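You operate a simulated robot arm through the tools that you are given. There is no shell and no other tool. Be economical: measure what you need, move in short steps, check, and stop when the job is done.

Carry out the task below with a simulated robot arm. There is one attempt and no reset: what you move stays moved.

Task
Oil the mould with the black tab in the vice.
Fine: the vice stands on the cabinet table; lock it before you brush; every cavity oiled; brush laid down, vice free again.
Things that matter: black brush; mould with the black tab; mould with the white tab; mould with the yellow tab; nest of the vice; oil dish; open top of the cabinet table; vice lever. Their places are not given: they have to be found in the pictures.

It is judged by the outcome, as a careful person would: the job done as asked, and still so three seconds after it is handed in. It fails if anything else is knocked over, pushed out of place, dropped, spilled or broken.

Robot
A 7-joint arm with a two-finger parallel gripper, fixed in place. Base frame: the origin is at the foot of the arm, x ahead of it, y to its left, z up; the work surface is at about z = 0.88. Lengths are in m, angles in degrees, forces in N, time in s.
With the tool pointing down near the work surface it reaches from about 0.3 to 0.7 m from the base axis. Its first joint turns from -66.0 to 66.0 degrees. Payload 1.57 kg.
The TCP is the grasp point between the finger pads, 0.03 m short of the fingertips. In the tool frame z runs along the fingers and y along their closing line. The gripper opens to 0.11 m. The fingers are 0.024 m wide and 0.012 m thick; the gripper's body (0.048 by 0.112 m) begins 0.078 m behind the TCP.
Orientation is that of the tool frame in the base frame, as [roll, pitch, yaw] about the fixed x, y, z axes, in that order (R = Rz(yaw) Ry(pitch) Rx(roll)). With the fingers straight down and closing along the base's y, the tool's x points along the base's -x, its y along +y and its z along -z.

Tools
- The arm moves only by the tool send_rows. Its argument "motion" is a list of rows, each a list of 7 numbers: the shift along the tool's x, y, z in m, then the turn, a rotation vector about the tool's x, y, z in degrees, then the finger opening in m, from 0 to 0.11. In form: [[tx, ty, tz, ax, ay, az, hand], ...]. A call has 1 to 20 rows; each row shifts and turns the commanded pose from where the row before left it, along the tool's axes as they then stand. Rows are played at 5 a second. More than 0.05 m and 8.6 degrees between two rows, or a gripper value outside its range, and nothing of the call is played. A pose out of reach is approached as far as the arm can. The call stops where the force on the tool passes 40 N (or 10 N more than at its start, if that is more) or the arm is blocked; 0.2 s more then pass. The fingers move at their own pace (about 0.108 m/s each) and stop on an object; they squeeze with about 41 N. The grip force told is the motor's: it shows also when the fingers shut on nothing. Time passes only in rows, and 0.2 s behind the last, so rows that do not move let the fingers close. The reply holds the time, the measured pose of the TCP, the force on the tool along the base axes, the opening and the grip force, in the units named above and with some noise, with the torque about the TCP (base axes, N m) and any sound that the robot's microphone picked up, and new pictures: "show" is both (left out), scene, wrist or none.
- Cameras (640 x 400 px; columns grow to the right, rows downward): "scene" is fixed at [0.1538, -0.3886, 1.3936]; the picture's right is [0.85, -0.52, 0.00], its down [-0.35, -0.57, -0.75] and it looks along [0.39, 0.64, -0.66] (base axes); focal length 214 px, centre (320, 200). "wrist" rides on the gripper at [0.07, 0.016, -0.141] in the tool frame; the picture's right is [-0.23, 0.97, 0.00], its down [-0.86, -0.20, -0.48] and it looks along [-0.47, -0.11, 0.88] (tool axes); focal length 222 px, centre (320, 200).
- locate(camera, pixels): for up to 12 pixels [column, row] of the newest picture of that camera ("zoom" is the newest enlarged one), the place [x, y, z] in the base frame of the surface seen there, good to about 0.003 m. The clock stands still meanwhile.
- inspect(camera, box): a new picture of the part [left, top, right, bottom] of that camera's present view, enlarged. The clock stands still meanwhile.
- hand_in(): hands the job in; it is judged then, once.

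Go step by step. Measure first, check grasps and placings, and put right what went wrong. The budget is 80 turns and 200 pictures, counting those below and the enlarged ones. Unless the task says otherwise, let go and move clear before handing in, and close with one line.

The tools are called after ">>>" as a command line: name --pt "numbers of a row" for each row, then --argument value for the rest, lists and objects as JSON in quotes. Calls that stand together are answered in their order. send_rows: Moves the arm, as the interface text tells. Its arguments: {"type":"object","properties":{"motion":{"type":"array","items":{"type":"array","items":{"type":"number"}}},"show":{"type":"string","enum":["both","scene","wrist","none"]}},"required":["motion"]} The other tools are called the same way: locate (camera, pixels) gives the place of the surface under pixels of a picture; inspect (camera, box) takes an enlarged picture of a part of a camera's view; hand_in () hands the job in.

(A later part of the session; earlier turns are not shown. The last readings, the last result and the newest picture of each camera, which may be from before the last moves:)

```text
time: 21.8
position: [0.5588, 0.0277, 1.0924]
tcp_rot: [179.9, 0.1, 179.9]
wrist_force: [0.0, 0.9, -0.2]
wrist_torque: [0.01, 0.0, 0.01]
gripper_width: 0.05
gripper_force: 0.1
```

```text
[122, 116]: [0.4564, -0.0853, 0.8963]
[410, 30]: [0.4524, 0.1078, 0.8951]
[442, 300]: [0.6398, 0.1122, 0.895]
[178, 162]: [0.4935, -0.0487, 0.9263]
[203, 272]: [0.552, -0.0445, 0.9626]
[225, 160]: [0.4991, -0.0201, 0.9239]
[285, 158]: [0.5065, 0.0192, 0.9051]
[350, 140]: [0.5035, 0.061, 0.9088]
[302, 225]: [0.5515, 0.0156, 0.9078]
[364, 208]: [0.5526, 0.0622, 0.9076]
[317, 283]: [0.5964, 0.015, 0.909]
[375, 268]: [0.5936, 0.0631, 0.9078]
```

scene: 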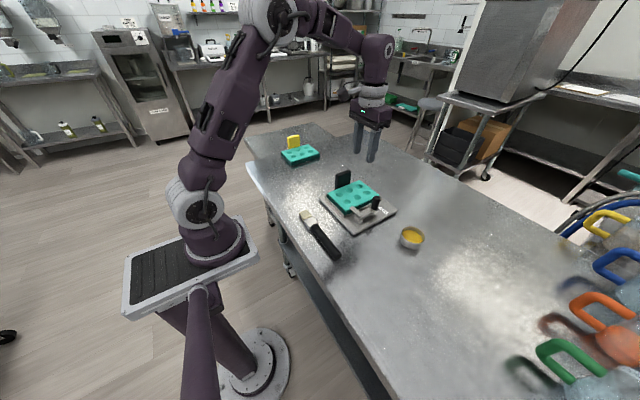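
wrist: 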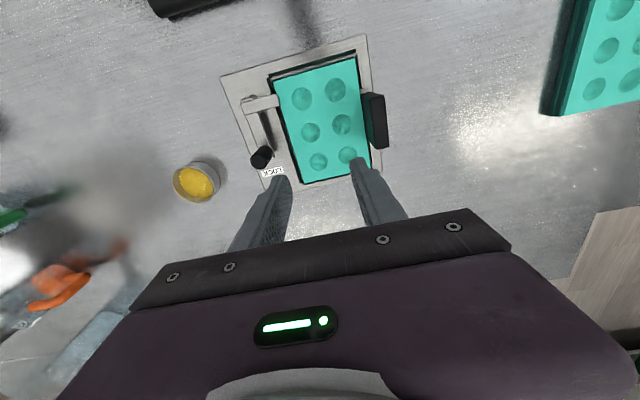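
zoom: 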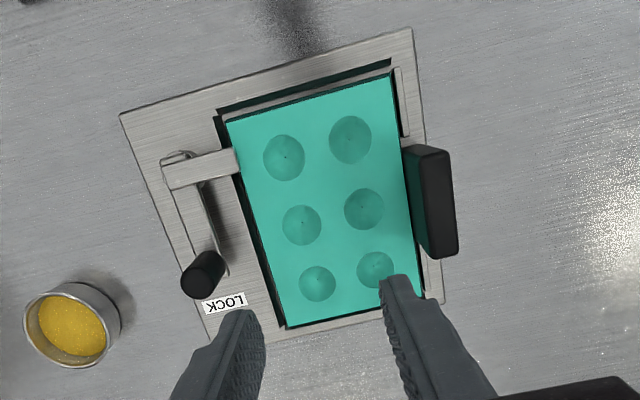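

The vice slid about 15 mm in +y and the lever rests at the LOCK stop; I'll put the vice back at the end. The mould is held with cavities near x 0.505/0.552/0.595 and y 0.017/0.062. Next is the brush: I'll hover over it with the gripper turned 90°.

>>> send_rows --pt "0.04 -0.0145 0 0 0 0 0.06" --pt "0.04 -0.0145 0 0 0 0 0.06" --pt "0.04 -0.0145 0 0 0 0 0.06" --pt "0.04 -0.0145 0 0 0 0 0.06" --pt "0 0 0 0 0 -8.2 0.06" --pt "0 0 0 0 0 -8.2 0.06" --pt "0 0 0 0 0 -8.2 0.06" --pt "0 0 0 0 0 -8.2 0.06" --pt "0 0 0 0 0 -8.2 0.06" --pt "0 0 0 0 0 -8.2 0.06" --pt "0 0 0 0 0 -8.2 0.06" --pt "0 0 0 0 0 -8.2 0.06" --pt "0 0 0 0 0 -8.2 0.06" --pt "0 0 0 0 0 -8.2 0.06" --pt "0 0 0 0 0 -8 0.06" --pt "0 0 0 0 0 0 0.06"

>>> inspect --camera "scene" --box '[285, 195, 365, 275]'

```text
time: 25.2
position: [0.3982, -0.0323, 1.0922]
tcp_rot: [179.9, -0.1, -89.9]
wrist_force: [1.1, -0.7, -1.3]
wrist_torque: [0.0, -0.01, 0.0]
gripper_width: 0.0601
gripper_force: 0.1
```

scene: 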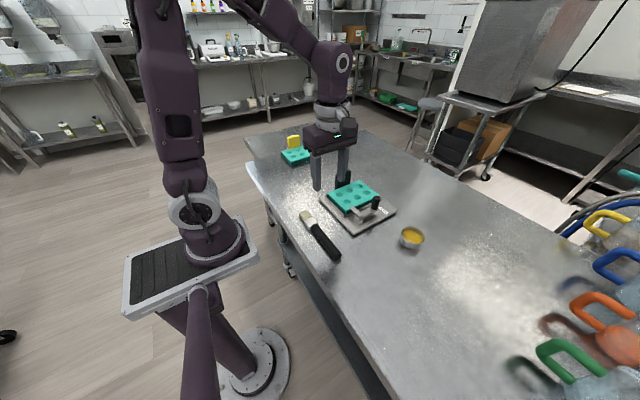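
wrist: 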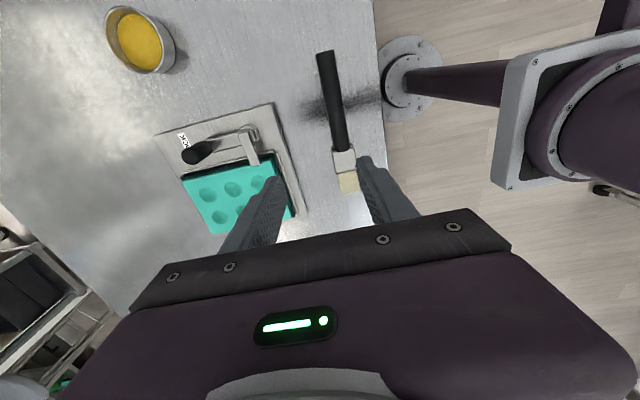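

```text
5.00 times, centred on (325, 235) of scene
```

zoom: 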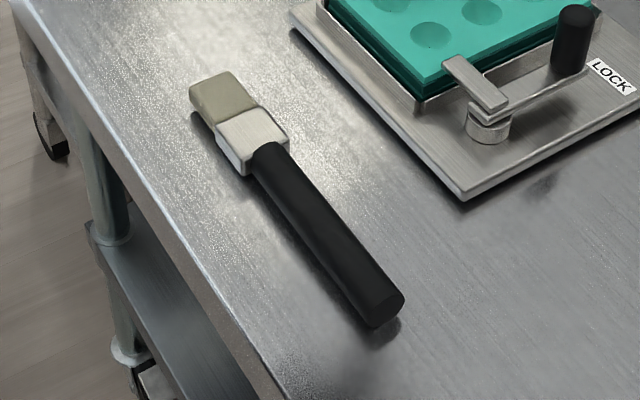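

>>> locate --camera "zoom" --pixels '[[220, 75], [195, 105], [262, 105], [205, 85], [255, 125], [280, 155], [250, 165], [330, 235], [300, 220], [385, 300], [375, 320], [225, 95]]'

>>> inspect --camera "wrist" --box '[280, 40, 400, 200]'

```text
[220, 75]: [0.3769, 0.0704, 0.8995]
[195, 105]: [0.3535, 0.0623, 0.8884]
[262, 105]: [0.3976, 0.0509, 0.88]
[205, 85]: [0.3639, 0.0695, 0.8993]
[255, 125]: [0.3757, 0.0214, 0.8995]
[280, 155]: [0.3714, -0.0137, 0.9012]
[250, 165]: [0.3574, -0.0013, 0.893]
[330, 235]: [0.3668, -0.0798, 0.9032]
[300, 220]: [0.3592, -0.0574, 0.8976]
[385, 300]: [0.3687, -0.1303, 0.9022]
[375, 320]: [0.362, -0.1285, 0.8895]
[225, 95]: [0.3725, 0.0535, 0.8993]
```

```text
2.50 times, centred on (340, 120) of wrist
```

zoom: 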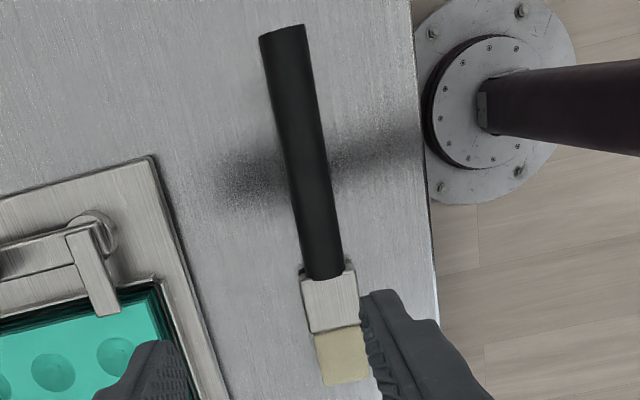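

>>> locate --camera "zoom" --pixels '[[285, 30], [300, 110], [318, 190], [324, 265], [330, 300], [304, 300], [355, 292], [320, 360], [364, 353], [345, 383], [300, 160], [330, 160]]'

```text
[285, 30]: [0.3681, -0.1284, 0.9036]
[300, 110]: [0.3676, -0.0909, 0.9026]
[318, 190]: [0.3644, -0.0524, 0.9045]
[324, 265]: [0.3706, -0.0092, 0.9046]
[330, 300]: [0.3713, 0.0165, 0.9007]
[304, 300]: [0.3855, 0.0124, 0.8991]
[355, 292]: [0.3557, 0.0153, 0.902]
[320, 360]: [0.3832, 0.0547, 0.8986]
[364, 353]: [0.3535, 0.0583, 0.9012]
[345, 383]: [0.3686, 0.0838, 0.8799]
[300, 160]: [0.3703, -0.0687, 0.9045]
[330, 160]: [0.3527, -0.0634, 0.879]
```

The brush lies along y at x ≈ 0.369, bristle tip y ≈ 0.075, handle end −0.13, handle top z 0.904. I want the bristles on the camera side with the handle outward, so I'll turn the gripper to yaw +90 before grasping.

>>> send_rows --pt "0 0 0 0 0 8.5 0.06" --pt "0 0 0 0 0 8.5 0.06" --pt "0 0 0 0 0 8.5 0.06" --pt "0 0 0 0 0 8.5 0.06" --pt "0 0 0 0 0 8.5 0.06" --pt "0 0 0 0 0 8.5 0.06" --pt "0 0 0 0 0 8.5 0.06" --pt "0 0 0 0 0 8.5 0.06" --pt "0 0 0 0 0 8.5 0.06" --pt "0 0 0 0 0 8.5 0.06" --pt "0 0 0 0 0 8.5 0.06" --pt "0 0 0 0 0 8.5 0.06" --pt "0 0 0 0 0 8.5 0.06" --pt "0 0 0 0 0 8.5 0.06" --pt "0 0 0 0 0 8.5 0.06" --pt "0 0 0 0 0 8.5 0.06" --pt "0 0 0 0 0 8.5 0.06" --pt "0 0 0 0 0 8.5 0.06" --pt "0 0 0 0 0 8.5 0.06" --pt "0 0 0 0 0 8.5 0.06" --show "none"

>>> send_rows --pt "0 0 0 0 0 5 0.05" --pt "0 0 0 0 0 5 0.05" --pt "0 -0.029 0.02 0 0 0 0.05" --pt "0 0 0.04 0 0 0 0.05" --pt "0 0 0 0 0 0 0.05"

```text
time: 29.4
position: [0.399, -0.0332, 1.091]
tcp_rot: [180.0, 0.0, 99.8]
wrist_force: [-0.8, -0.1, 0.6]
wrist_torque: [0.05, 0.0, 0.0]
gripper_width: 0.0599
gripper_force: 0.1
```

```text
time: 30.6
position: [0.368, -0.0325, 1.0329]
tcp_rot: [179.9, -0.1, 90.0]
wrist_force: [-0.7, -0.3, 0.3]
wrist_torque: [-0.02, -0.01, -0.01]
gripper_width: 0.0501
gripper_force: 0.1
```

scene: 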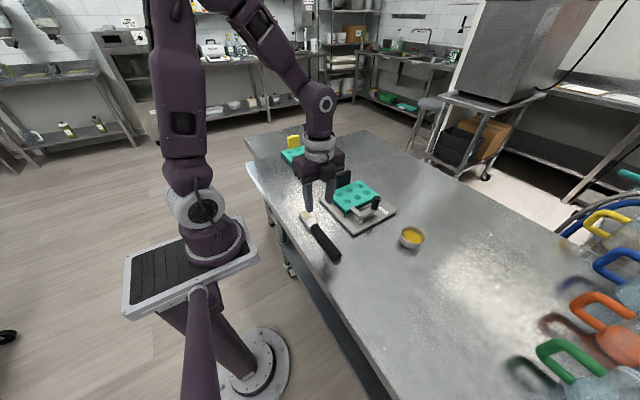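
wrist: 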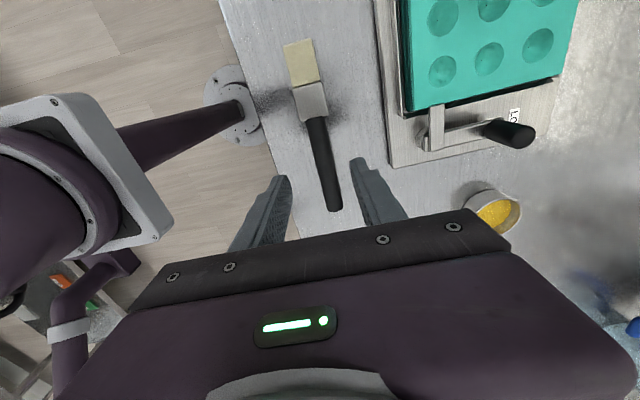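

The handle is between the fingers. Descending to grasp height (TCP z 0.912).

>>> send_rows --pt "-0.003 0 0.04 0 0 0 0.05" --pt "0 0 0.04 0 0 0 0.05" --pt "0 0 0.03 0 0 0 0.05" --pt "0 0 0.01 0 0 0 0.05" --pt "0 0 0 0 0 0 0.05" --pt "0 0 0 0 0 0 0.0" --pt "0 0 0 0 0 0 0.0" --pt "0 0 0 0 0 0 0.0"

>>> inspect --camera "scene" --box '[275, 180, 375, 270]'

```text
time: 32.4
position: [0.368, -0.0364, 0.9116]
tcp_rot: [-180.0, 0.0, 90.0]
wrist_force: [0.2, -0.4, -0.3]
wrist_torque: [-0.05, -0.01, -0.02]
gripper_width: 0.0232
gripper_force: 35.2
```

scene: 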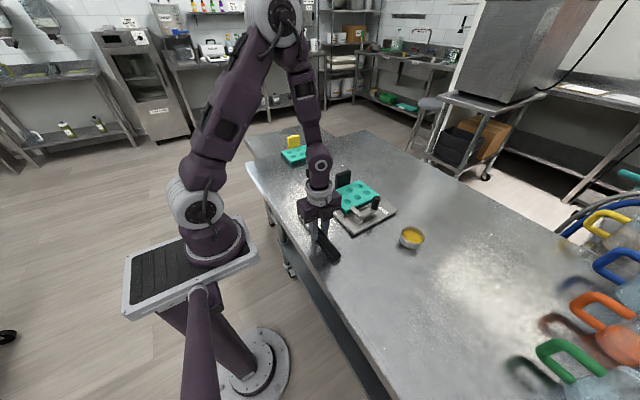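
wrist: 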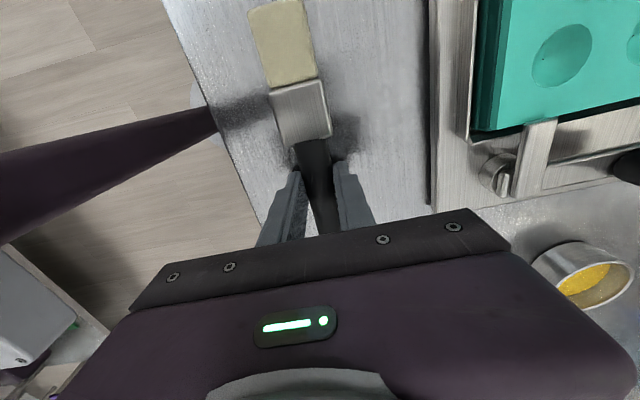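

```text
4.44 times, centred on (325, 225) of scene
```

zoom: 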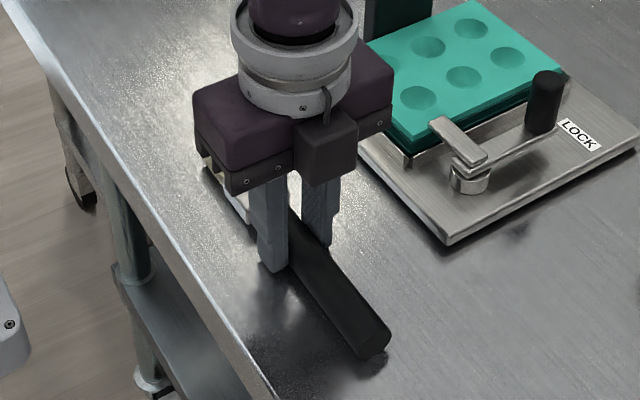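

Grasped at 23 mm. I'll lift, carry it toward the dish side, then turn.

>>> send_rows --pt "0 0 -0.02 0 0 0 0.0" --pt "0 0 -0.04 0 0 0 0.0" --pt "0 0 -0.05 0 0 0 0.0" --pt "0 0 -0.05 0 0 0 0.0" --pt "0 0 -0.05 0 0 0 0.0" --pt "-0.022 0.037 0 0 0 0 0.0" --pt "-0.022 0.037 0 0 0 0 0.0" --pt "-0.022 0.037 0 0 0 0 0.0" --pt "-0.022 0.037 0 0 0 0 0.0" --pt "-0.022 0.037 0 0 0 0 0.0" --pt "-0.022 0.037 0 0 0 0 0.0" --pt "-0.022 0.037 0 0 0 0 0.0" --pt "0 0 0 0 0 0 0.0"

>>> send_rows --pt "0 0 0 0 0 -8.2 0.0" --pt "0 0 0 0 0 -8.2 0.0" --pt "0 0 0 0 0 -8.2 0.0" --pt "0 0 0 0 0 -8.2 0.0" --pt "0 0 0 0 0 -8.2 0.0" --pt "0 0 0 0 0 -8.2 0.0" --pt "0 0 0 0 0 -8.2 0.0" --pt "0 0 0 0 0 -8.2 0.0" --pt "0 0 0 0 0 -8.2 0.0" --pt "0 0 0 0 0 -8.2 0.0" --pt "0 0 0 0 0 -8 0.0" --pt "0 0 0 0 0 0 0.0"

```text
time: 35.2
position: [0.6074, -0.1769, 1.122]
tcp_rot: [-179.9, 0.0, 90.0]
wrist_force: [0.3, 0.4, -0.6]
wrist_torque: [-0.01, -0.03, 0.01]
gripper_width: 0.0232
gripper_force: 35.0
out of reach, approached as far as the arm can: row 12
```

scene: 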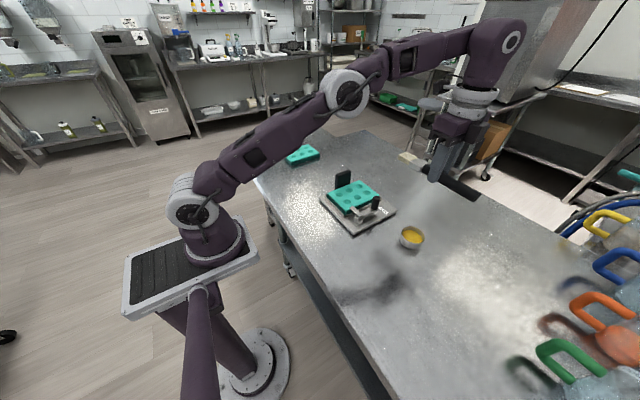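
wrist: 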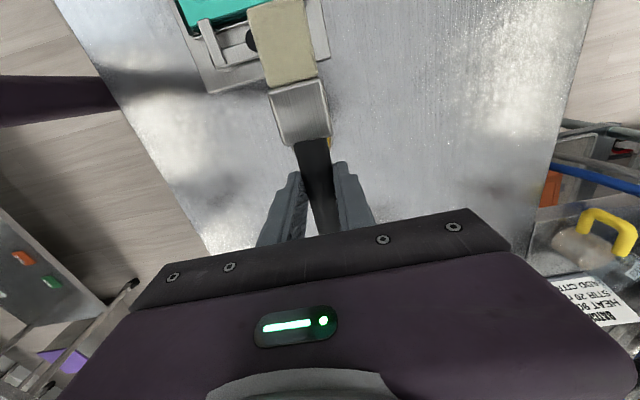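

```text
time: 37.8
position: [0.6104, -0.1781, 1.1227]
tcp_rot: [180.0, 0.0, -179.9]
wrist_force: [0.0, 0.4, -0.3]
wrist_torque: [-0.01, -0.01, 0.01]
gripper_width: 0.023
gripper_force: 35.6
```

scene: 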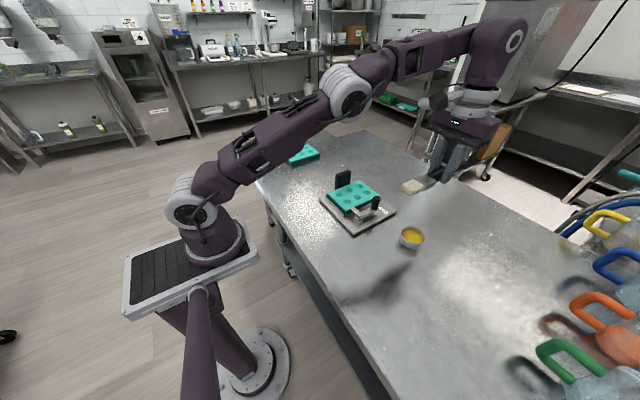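
wrist: 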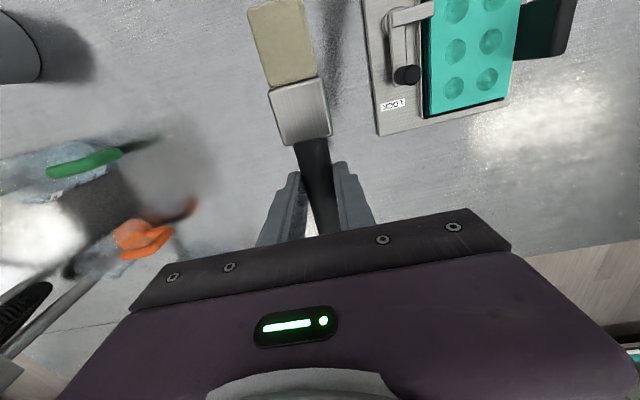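

Brush is held level with bristles toward −x. Now tilt 50° so the bristles point down.

>>> send_rows --pt "0 0 0 0 -8.4 0 0.0" --pt "0 0 0 0 -8.4 0 0.0" --pt "0 0 0 0 -8.3 0 0.0" --pt "0 0 0 0 -8.3 0 0.0" --pt "0 0 0 0 -8.3 0 0.0" --pt "0 0 0 0 -8.3 0 0.0" --pt "0 0 0 0 0 0 0.0"

>>> inspect --camera "scene" --box '[340, 100, 500, 260]'

```text
time: 39.4
position: [0.6116, -0.1773, 1.1229]
tcp_rot: [-179.9, 50.1, 180.0]
wrist_force: [-0.3, 0.2, -0.5]
wrist_torque: [0.0, 0.01, -0.01]
gripper_width: 0.0229
gripper_force: 36.1
```

scene: 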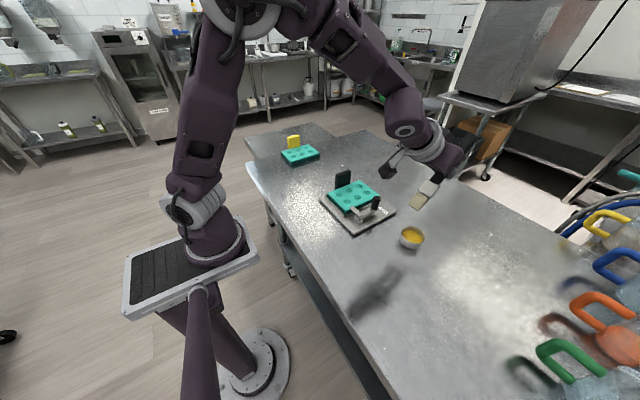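
wrist: 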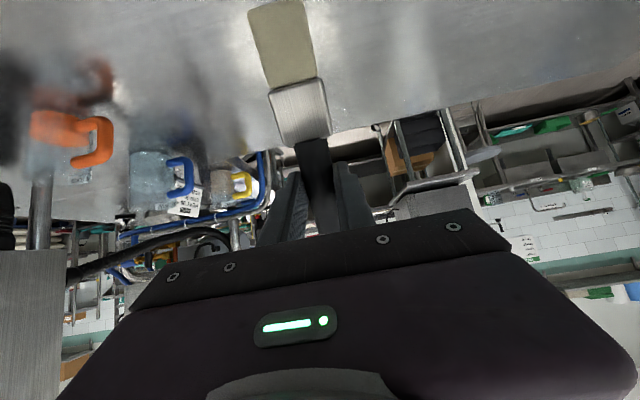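

```text
2.50 times, centred on (420, 180) of scene
```

zoom: 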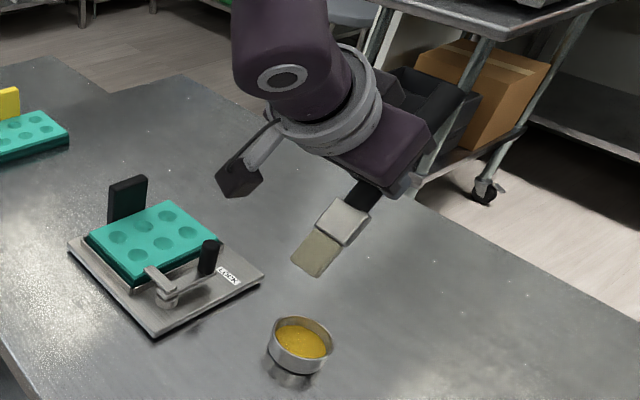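

>>> locate --camera "zoom" --pixels '[[295, 260], [316, 272], [306, 266], [322, 248], [300, 322], [268, 338], [334, 348], [302, 340], [300, 358], [280, 325]]'

>>> locate --camera "wrist" --pixels '[[275, 10], [255, 15], [300, 6], [285, 50]]'

```text
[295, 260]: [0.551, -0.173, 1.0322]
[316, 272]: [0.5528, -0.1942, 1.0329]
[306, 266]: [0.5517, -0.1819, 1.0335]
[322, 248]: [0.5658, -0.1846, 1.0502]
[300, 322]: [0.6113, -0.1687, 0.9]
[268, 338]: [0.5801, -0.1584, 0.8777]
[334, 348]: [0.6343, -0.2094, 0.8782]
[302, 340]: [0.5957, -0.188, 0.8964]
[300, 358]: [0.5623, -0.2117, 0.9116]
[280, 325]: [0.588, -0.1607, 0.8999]
```

```text
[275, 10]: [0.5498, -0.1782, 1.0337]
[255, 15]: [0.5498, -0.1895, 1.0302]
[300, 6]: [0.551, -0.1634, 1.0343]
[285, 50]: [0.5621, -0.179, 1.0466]
```

The tip's lowest corner sits about (−0.047, 0, −0.102) from the TCP. The dish centre is about (0.593, −0.189), oil level 0.896, rim 0.912. I'll move above the dish and go down to just above the rim.

>>> send_rows --pt "-0.0163 -0.0107 0.0195 0 0 0 0.0" --pt "0.0255 0 0.0214 0 0 0 0.0" --pt "0.0255 0 0.0214 0 0 0 0.0" --pt "0.0255 0 0.0214 0 0 0 0.0" --pt "0 0 0 0 0 0 0.0"

>>> inspect --camera "scene" --box '[360, 180, 460, 270]'

>>> inspect --camera "wrist" --box '[180, 0, 420, 150]'

```text
time: 40.6
position: [0.6351, -0.1892, 1.0212]
tcp_rot: [180.0, 50.0, 180.0]
wrist_force: [0.0, 0.3, -0.4]
wrist_torque: [0.04, 0.02, -0.02]
gripper_width: 0.0233
gripper_force: 35.4
```

scene: 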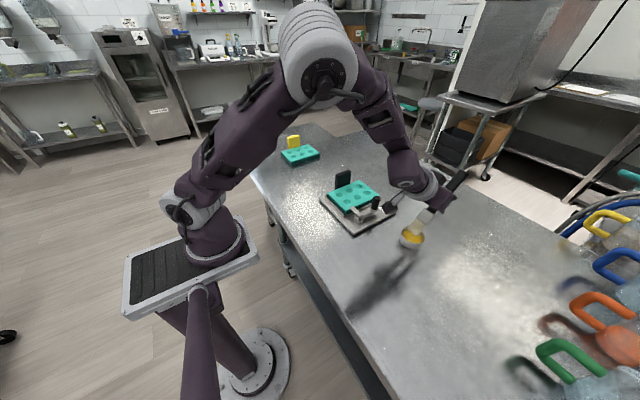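
wrist: 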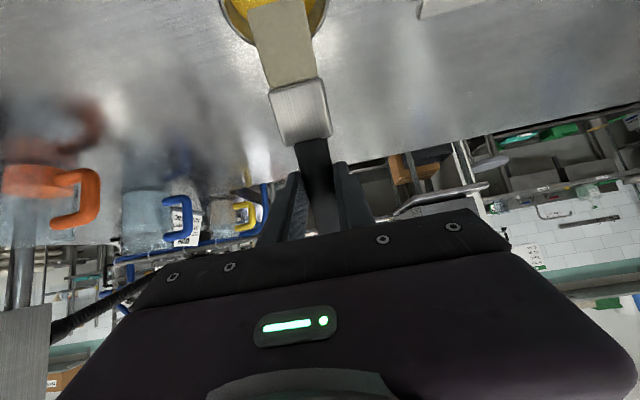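

```text
4.44 times, centred on (410, 225) of scene
```

zoom: 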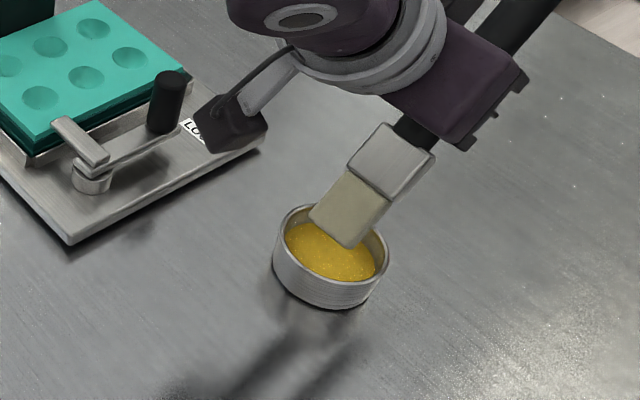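

```text
2.67 times, centred on (300, 75) of wrist
```

zoom: 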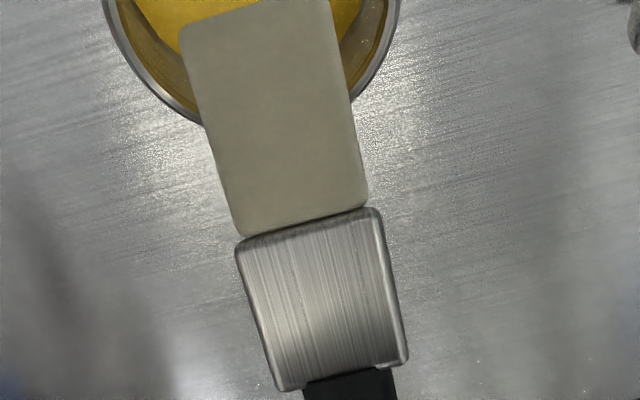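

>>> locate --camera "zoom" --pixels '[[110, 15], [150, 80], [200, 118], [395, 15], [230, 12], [320, 10]]'

>>> inspect --camera "scene" --box '[385, 205, 435, 255]'

>>> locate --camera "zoom" --pixels '[[145, 220], [200, 290], [265, 330], [330, 330], [390, 265], [230, 240], [310, 290], [185, 160]]'

```text
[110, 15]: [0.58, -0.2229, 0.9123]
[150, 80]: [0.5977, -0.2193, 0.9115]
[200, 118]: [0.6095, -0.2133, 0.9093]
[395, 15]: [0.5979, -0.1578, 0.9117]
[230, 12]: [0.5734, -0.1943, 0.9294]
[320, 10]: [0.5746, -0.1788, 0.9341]
```

```text
8.00 times, centred on (410, 230) of scene
```

zoom: 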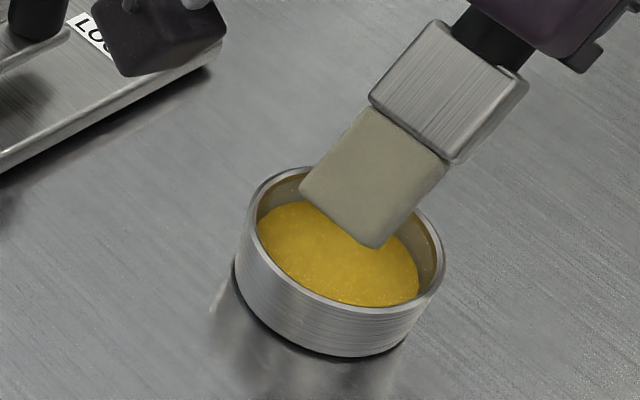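

```text
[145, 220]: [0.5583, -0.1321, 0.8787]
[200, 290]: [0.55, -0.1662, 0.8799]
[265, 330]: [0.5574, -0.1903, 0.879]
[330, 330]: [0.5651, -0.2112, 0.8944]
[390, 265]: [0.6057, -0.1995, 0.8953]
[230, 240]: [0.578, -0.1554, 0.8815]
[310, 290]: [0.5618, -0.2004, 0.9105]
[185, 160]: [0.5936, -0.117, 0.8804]
```

The bristle end (x 0.574–0.588) is inside the rim (centre about 0.587, −0.190, radius 0.03). I'll dip straight down about 31 mm, dwell, and come up.

>>> send_rows --pt "0.00475 0 0.004 0 0 0 0.0" --pt "0.00475 0 0.004 0 0 0 0.0" --pt "0.00475 0 0.004 0 0 0 0.0" --pt "0.00475 0 0.004 0 0 0 0.0" --pt "0.00475 0 0.004 0 0 0 0.0" --pt "0 0 0 0 0 0 0.0" --pt "0 0 0 0 0 0 0.0"

>>> inspect --camera "scene" --box '[385, 205, 435, 255]'

```text
time: 42.2
position: [0.6359, -0.1888, 0.9902]
tcp_rot: [180.0, 50.0, -179.9]
wrist_force: [0.7, -0.4, -1.4]
wrist_torque: [0.01, 0.01, 0.0]
gripper_width: 0.023
gripper_force: 35.2
```

scene: 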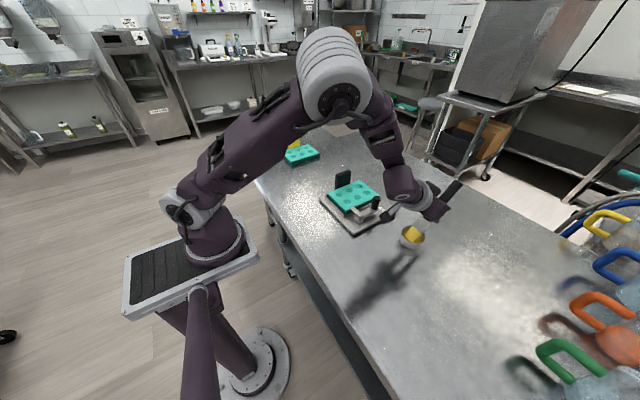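
wrist: 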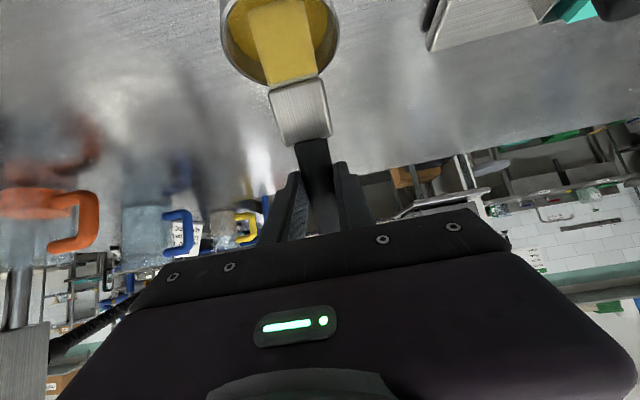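

```text
8.00 times, centred on (410, 230) of scene
```

zoom: 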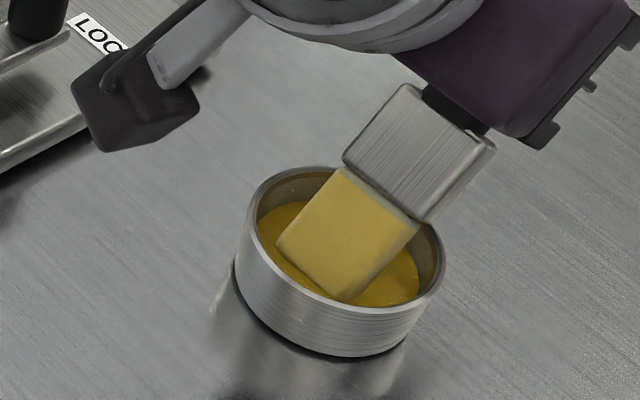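

The bristles turned yellow, so they're loaded. I'll lift, pause to drip over the dish, then go above the first cavity (0.595, 0.017).

>>> send_rows --pt "-0.0153 0 -0.0128 0 0 0 0.0" --pt "-0.0153 0 -0.0128 0 0 0 0.0" --pt "0 0 0 0 0 0 0.0" --pt "0 0 0 0 0 0 0.0" --pt "0 0 0 0 0 0 0.0" --pt "-0.023 0 -0.0193 0 0 0 0.0" --pt "-0.023 0 -0.0193 0 0 0 0.0" --pt "-0.0029 0.0411 0.0034 0 0 0 0.0" --pt "-0.0029 0.0411 0.0034 0 0 0 0.0" --pt "0 0.0411 0 0 0 0 0.0" --pt "0 0.0411 0 0 0 0 0.0" --pt "0 0.0411 0 0 0 0 0.0" --pt "0.023 0 0.0193 0 0 0 0.0" --pt "0.023 0 0.0193 0 0 0 0.0" --pt "0 0 0 0 0 0 0.0"

>>> inspect --camera "wrist" --box '[180, 0, 420, 150]'

>>> inspect --camera "scene" --box '[320, 150, 420, 240]'

```text
time: 45.4
position: [0.6468, 0.0146, 1.03]
tcp_rot: [180.0, 50.0, 179.9]
wrist_force: [1.0, 0.4, 0.1]
wrist_torque: [0.03, 0.02, 0.0]
gripper_width: 0.0232
gripper_force: 35.2
```

scene: 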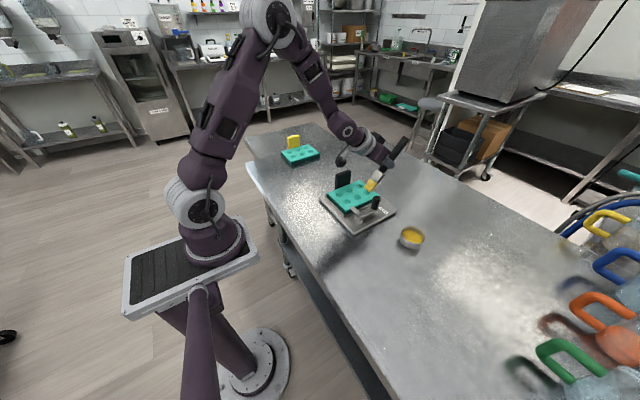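
wrist: 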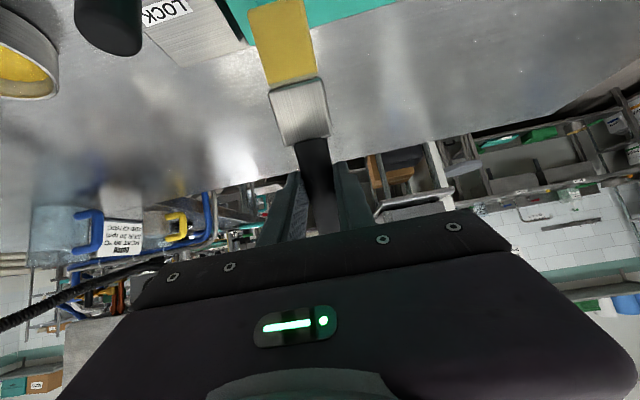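

```text
2.67 times, centred on (300, 75) of wrist
```

zoom: 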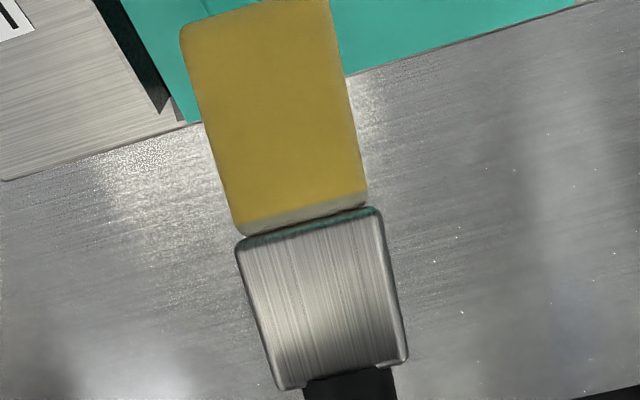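

```text
4.44 times, centred on (370, 195) of scene
```

zoom: 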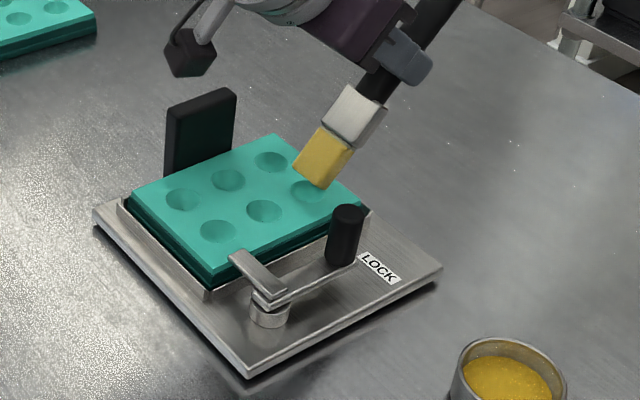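

The brush is just above the first cavity. I'll lower to contact in small steps and stroke.

>>> send_rows --pt "0.00306 0.002 0.00257 0 0 0 0.0" --pt "0.00306 0 0.00257 0 0 0 0.0" --pt "0.00306 0 0.00257 0 0 0 0.0" --pt "0.00306 0 0.00257 0 0 0 0.0" --pt "0.0015 0 0.0013 0 0 0 0.0" --pt "0 0 0 0 0 0 0.0"

>>> inspect --camera "scene" --box '[340, 160, 400, 215]'

```text
time: 46.8
position: [0.6467, 0.0177, 1.0144]
tcp_rot: [180.0, 50.3, 180.0]
wrist_force: [15.4, 0.2, 21.2]
wrist_torque: [-0.02, -0.32, 0.03]
gripper_width: 0.0232
gripper_force: 35.4
```

scene: 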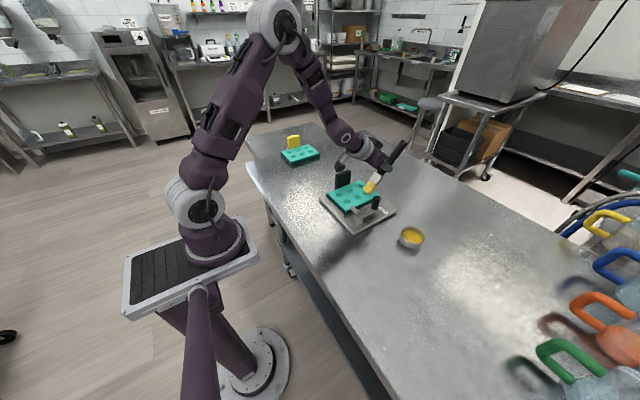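
wrist: 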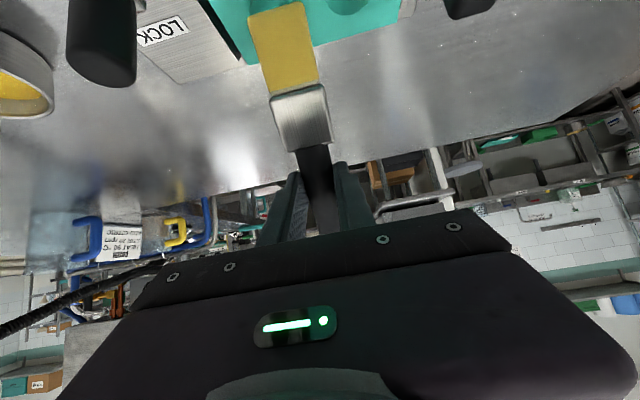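

```text
7.27 times, centred on (370, 188) of scene
```

zoom: 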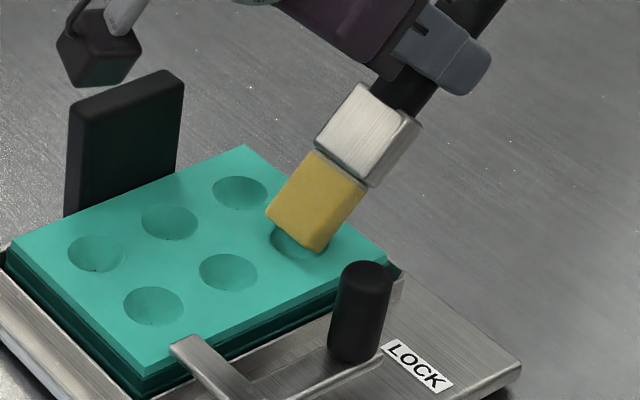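

Contact was felt at 21 N, too firm. I'll ease up 2 mm, stroke lightly, then lift and look at the cavity.

>>> send_rows --pt "-0.00153 0 -0.00129 0 0 0 0.0" --pt "-0.0032 0 0.0038 0 0 0 0.0" --pt "0.0032 0 -0.0038 0 0 0 0.0" --pt "0.0032 0 -0.0038 0 0 0 0.0" --pt "-0.0032 0 0.0038 0 0 0 0.0" --pt "0 0 0 0 0 0 0.0" --pt "-0.0153 0 -0.0129 0 0 0 0.0" --pt "-0.0153 0 -0.0129 0 0 0 0.0" --pt "0 0 0 0 0 0 0.0" --show "scene"

>>> inspect --camera "scene" --box '[320, 150, 420, 240]'

```text
time: 48.8
position: [0.644, 0.0165, 1.0548]
tcp_rot: [179.9, 50.0, -180.0]
wrist_force: [0.7, 0.2, -0.7]
wrist_torque: [-0.01, 0.0, 0.02]
gripper_width: 0.0227
gripper_force: 35.8
```

scene: 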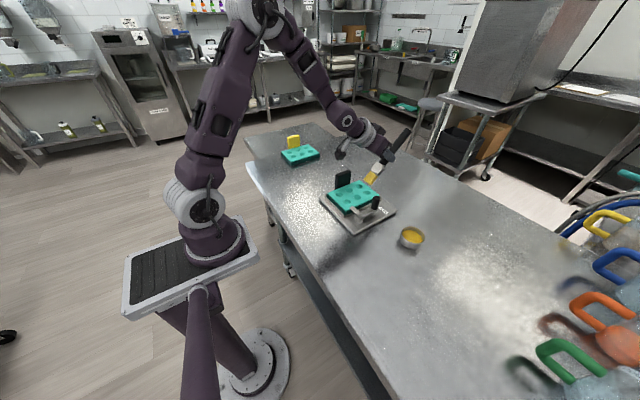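

```text
4.44 times, centred on (370, 195) of scene
```

zoom: 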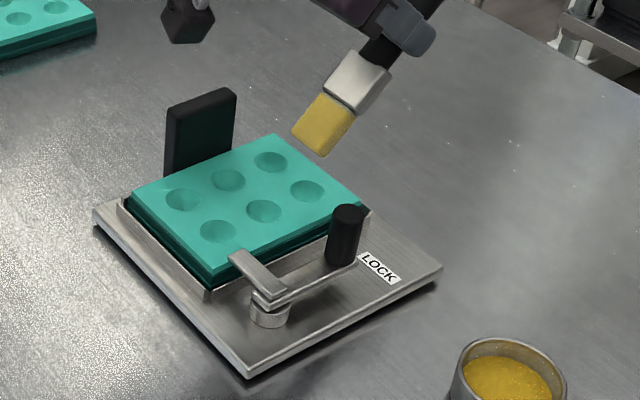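

>>> inspect --camera "scene" --box '[345, 175, 405, 215]'

>>> locate --camera "zoom" --pixels '[[235, 100], [250, 110], [220, 100], [235, 90], [235, 115], [200, 60], [300, 130], [130, 150]]'

```text
10.00 times, centred on (375, 195) of scene
```

zoom: 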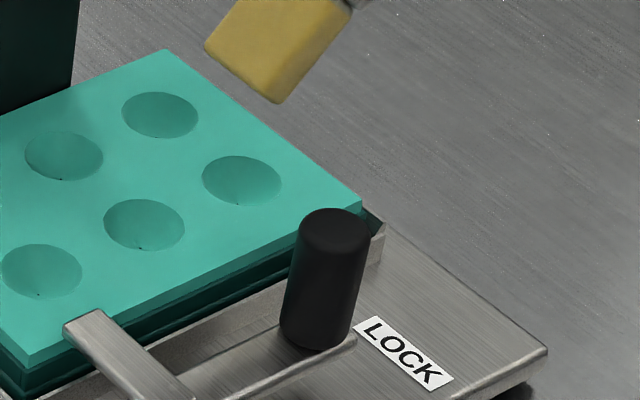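

```text
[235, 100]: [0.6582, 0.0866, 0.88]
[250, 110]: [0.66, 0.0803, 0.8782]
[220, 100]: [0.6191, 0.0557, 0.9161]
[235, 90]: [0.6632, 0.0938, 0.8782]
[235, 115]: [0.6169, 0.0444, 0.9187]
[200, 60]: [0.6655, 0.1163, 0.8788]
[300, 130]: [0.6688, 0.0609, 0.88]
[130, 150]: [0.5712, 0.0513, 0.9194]
```

>>> locate --camera "zoom" --pixels '[[241, 180], [237, 203], [241, 158], [204, 182], [280, 184], [241, 195], [160, 115], [145, 225], [63, 155], [40, 270], [30, 360], [265, 90]]'

```text
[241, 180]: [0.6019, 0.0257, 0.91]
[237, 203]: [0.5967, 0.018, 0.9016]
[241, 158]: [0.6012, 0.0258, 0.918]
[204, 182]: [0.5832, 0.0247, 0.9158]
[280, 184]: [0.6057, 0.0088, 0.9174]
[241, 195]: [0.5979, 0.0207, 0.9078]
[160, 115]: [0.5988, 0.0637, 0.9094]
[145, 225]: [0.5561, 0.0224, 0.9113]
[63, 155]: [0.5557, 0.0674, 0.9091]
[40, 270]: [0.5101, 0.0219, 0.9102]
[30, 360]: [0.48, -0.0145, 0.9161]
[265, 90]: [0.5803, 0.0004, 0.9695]
```

Cavity 1 (centre about 0.596, 0.017, bottom 0.902) shows no oil film yet, so the light stroke probably lost contact. I'll retry with moderate pressure and longer strokes.

>>> send_rows --pt "0.0145 0 0.0128 0 0 0 0.0" --pt "0.0145 0 0.0128 0 0 0 0.0" --pt "0.00115 0 0.00096 0 0 0 0.0" --pt "-0.0045 0 0.0054 0 0 0 0.0" --pt "0.0045 0 -0.0054 0 0 0 0.0" --pt "0.0045 0 -0.0054 0 0 0 0.0" --pt "-0.0045 0 0.0054 0 0 0 0.0" --pt "0 0.006 0 0 0 0 0.0" --pt "0 -0.006 0 0 0 0 0.0" --pt "0 -0.006 0 0 0 0 0.0" --pt "0 0.006 0 0 0 0 0.0" --pt "0 0 0 0 0 0 0.0" --show "scene"

>>> inspect --camera "scene" --box '[345, 175, 405, 215]'

```text
time: 51.4
position: [0.6453, 0.0198, 1.0141]
tcp_rot: [180.0, 49.9, -180.0]
wrist_force: [-0.3, -0.6, -1.1]
wrist_torque: [0.0, -0.01, -0.03]
gripper_width: 0.023
gripper_force: 35.5
```

scene: 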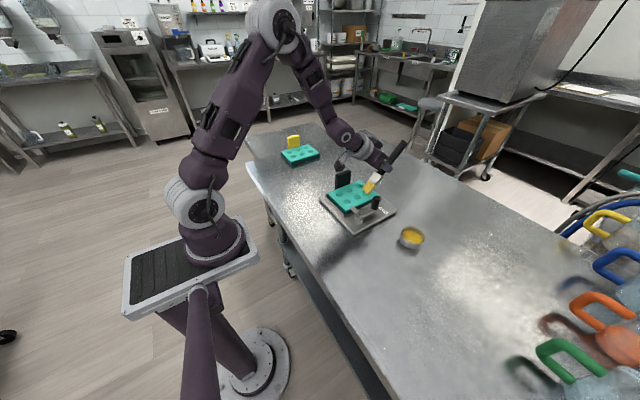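

```text
10.00 times, centred on (375, 195) of scene
```

zoom: 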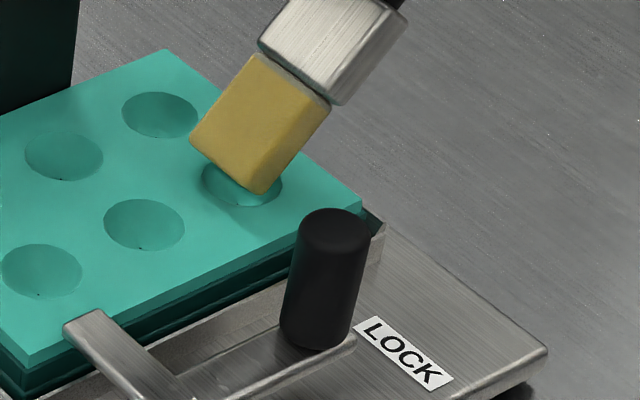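

>>> locate --camera "zoom" --pixels '[[258, 188], [195, 135], [225, 165], [240, 160], [255, 60]]'

>>> inspect --camera "wrist" --box '[200, 0, 360, 240]'

```text
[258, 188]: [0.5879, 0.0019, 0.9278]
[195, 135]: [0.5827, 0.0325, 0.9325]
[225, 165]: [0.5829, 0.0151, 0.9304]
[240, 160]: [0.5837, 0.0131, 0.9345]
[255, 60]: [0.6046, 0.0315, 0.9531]
```

```text
1.67 times, centred on (280, 120) of wrist
```

zoom: 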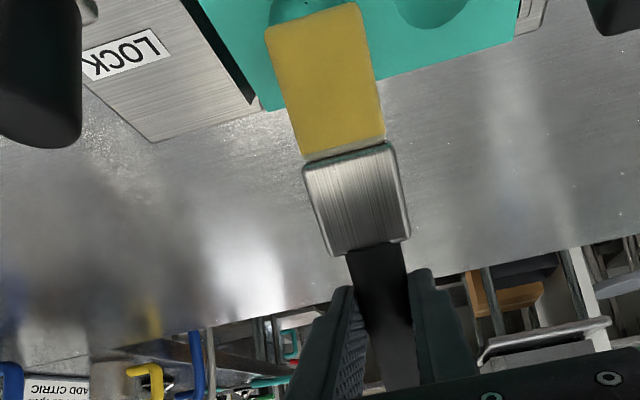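

The brush slipped back about 5 mm in the grip, so it's now hovering. I'll lower in 2 mm steps and watch the force.

>>> send_rows --pt "0.00153 -0.002 0.00129 0 0 0 0.0" --pt "0.00153 0 0.00129 0 0 0 0.0" --pt "0 0 0 0 0 0 0.0" --show "none"

```text
time: 52.2
position: [0.6471, 0.0167, 1.0116]
tcp_rot: [-180.0, 50.3, 179.9]
wrist_force: [4.3, 2.3, 16.7]
wrist_torque: [0.14, 0.54, -0.09]
gripper_width: 0.0227
gripper_force: 35.1
```

>>> send_rows --pt "-0.0032 0 0.0038 0 0 0 0.0" --pt "0.0032 0 -0.0038 0 0 0 0.0" --pt "0.0032 0 -0.0038 0 0 0 0.0" --pt "-0.0032 0 0.0038 0 0 0 0.0" --pt "0 0.005 0 0 0 0 0.0" --pt "0 -0.005 0 0 0 0 0.0" --pt "0 -0.005 0 0 0 0 0.0" --pt "0 0.005 0 0 0 0 0.0" --pt "0 0 0 0 0 0 0.0" --show "none"

>>> send_rows --pt "-0.0153 0 -0.0129 0 0 0 0.0" --pt "-0.0153 0 -0.0129 0 0 0 0.0" --pt "0 0 0 0 0 0 0.0" --show "scene"

>>> inspect --camera "scene" --box '[345, 175, 405, 215]'

```text
time: 54.2
position: [0.6465, 0.0161, 1.0106]
tcp_rot: [-180.0, 50.1, 179.9]
wrist_force: [-0.1, -0.1, -0.7]
wrist_torque: [-0.02, -0.01, -0.02]
gripper_width: 0.0231
gripper_force: 35.7
```

```text
time: 55.0
position: [0.6459, 0.0167, 1.051]
tcp_rot: [180.0, 50.0, 180.0]
wrist_force: [-0.2, 0.6, -1.2]
wrist_torque: [0.02, 0.01, 0.03]
gripper_width: 0.0228
gripper_force: 35.7
```

scene: 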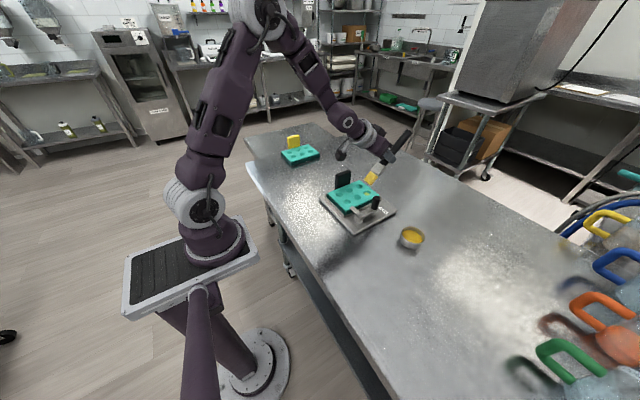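

```text
10.00 times, centred on (375, 195) of scene
```

zoom: 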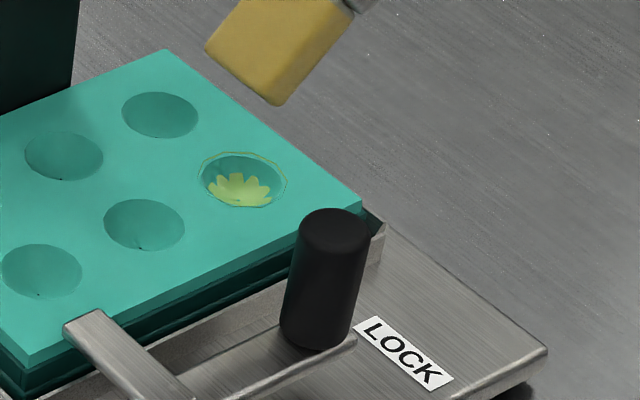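

Oil now shows in the first cavity (a yellow pool and ring). I'll re-measure the tip offset before the next one.

>>> locate --camera "zoom" --pixels '[[275, 100], [210, 48], [242, 76], [262, 95]]'

>>> inspect --camera "wrist" --box '[200, 0, 360, 240]'

>>> locate --camera "zoom" --pixels '[[270, 40], [355, 10], [315, 25]]'

```text
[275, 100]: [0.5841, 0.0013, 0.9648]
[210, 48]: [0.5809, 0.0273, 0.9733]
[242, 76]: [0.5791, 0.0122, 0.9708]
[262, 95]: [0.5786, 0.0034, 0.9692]
```

```text
1.67 times, centred on (280, 120) of wrist
```

zoom: 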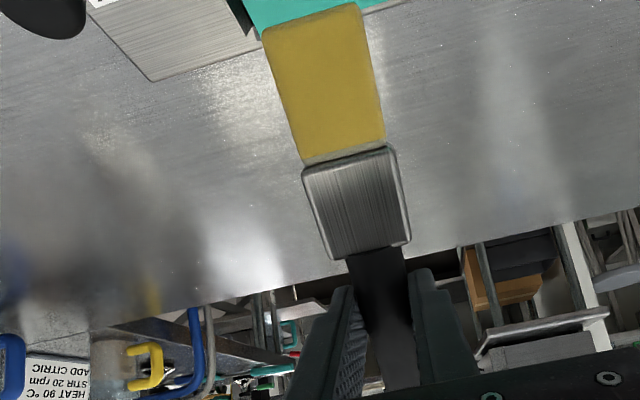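

```text
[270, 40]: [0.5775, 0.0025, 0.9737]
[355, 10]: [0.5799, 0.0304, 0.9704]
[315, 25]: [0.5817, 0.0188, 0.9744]
```

The tip edge is now at offset (−0.066, −0.001, −0.080). Next is cavity 2 at (0.5515, 0.0165): I'll move over, lower to light contact, stroke, lift and look.

>>> send_rows --pt "0.0264 0 -0.0314 0 0 0 0.0" --pt "0 0 0 0 0 0 0.0" --pt "0.0145 0 0.0122 0 0 0 0.0" --pt "0.0145 0 0.0122 0 0 0 0.0" --pt "0.0043 0 0.0036 0 0 0 0.0" --pt "0 0 0 0 0 0 0.0" --pt "-0.0032 0 0.0038 0 0 0 0.0" --pt "0.0032 0 -0.0038 0 0 0 0.0" --pt "0.0032 0 -0.0038 0 0 0 0.0" --pt "-0.0032 0 0.0038 0 0 0 0.0" --pt "0 0.004 0 0 0 0 0.0" --pt "0 -0.004 0 0 0 0 0.0" --pt "0 -0.004 0 0 0 0 0.0" --pt "0 0.004 0 0 0 0 0.0" --show "none"

>>> send_rows --pt "-0.0153 0 -0.0129 0 0 0 0.0" --pt "-0.0153 0 -0.0129 0 0 0 0.0" --pt "0 0 0 0 0 0 0.0" --show "scene"

>>> inspect --camera "scene" --box '[335, 170, 395, 215]'

```text
time: 58.0
position: [0.6059, 0.0176, 1.0066]
tcp_rot: [-180.0, 50.0, 180.0]
wrist_force: [-0.3, 0.1, 0.7]
wrist_torque: [-0.01, 0.0, -0.02]
gripper_width: 0.0229
gripper_force: 35.4
```

```text
time: 58.8
position: [0.6032, 0.0153, 1.0464]
tcp_rot: [179.9, 49.9, 180.0]
wrist_force: [0.3, -0.3, -0.7]
wrist_torque: [-0.01, 0.04, -0.06]
gripper_width: 0.0231
gripper_force: 35.9
```

scene: 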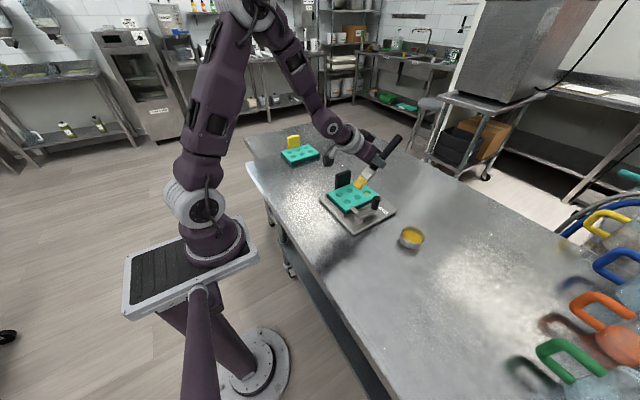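

```text
8.89 times, centred on (365, 192) of scene
```

zoom: 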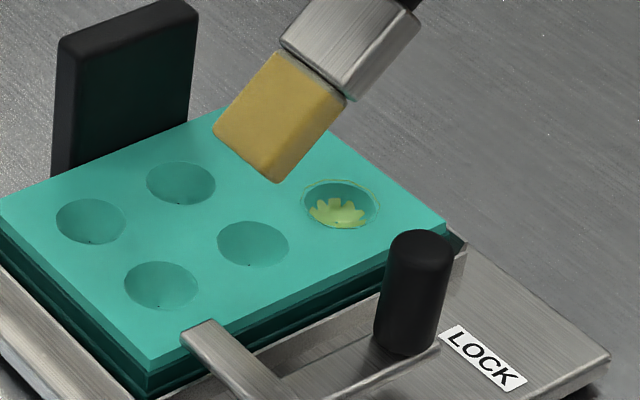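

Cavity 2 isn't oiled (0.7 N, no contact). I'll go lower and read the force.

>>> send_rows --pt "0.0153 0 0.0129 0 0 0 0.0" --pt "0.0153 0 0.0129 0 0 0 0.0" --pt "0.0015 0 0.0013 0 0 0 0.0" --pt "0.0008 0 0.0006 0 0 0 0.0" --pt "0 0 0 0 0 0 0.0" --show "none"

>>> inspect --camera "scene" --box '[335, 170, 395, 215]'

```text
time: 60.0
position: [0.6056, 0.0163, 1.0041]
tcp_rot: [-180.0, 50.3, -179.9]
wrist_force: [3.1, -0.6, 14.4]
wrist_torque: [0.02, 0.68, -0.03]
gripper_width: 0.0227
gripper_force: 35.5
```

```text
8.89 times, centred on (365, 192) of scene
```

zoom: 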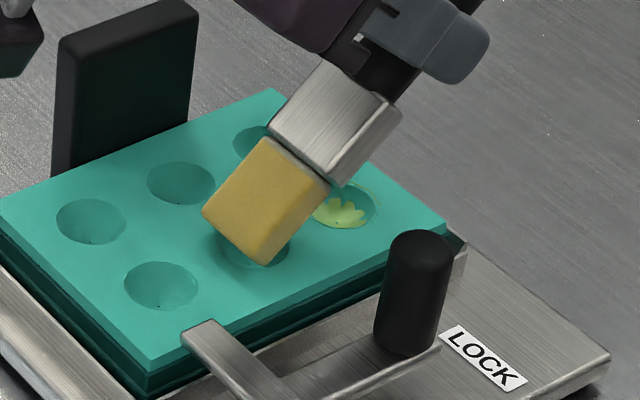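

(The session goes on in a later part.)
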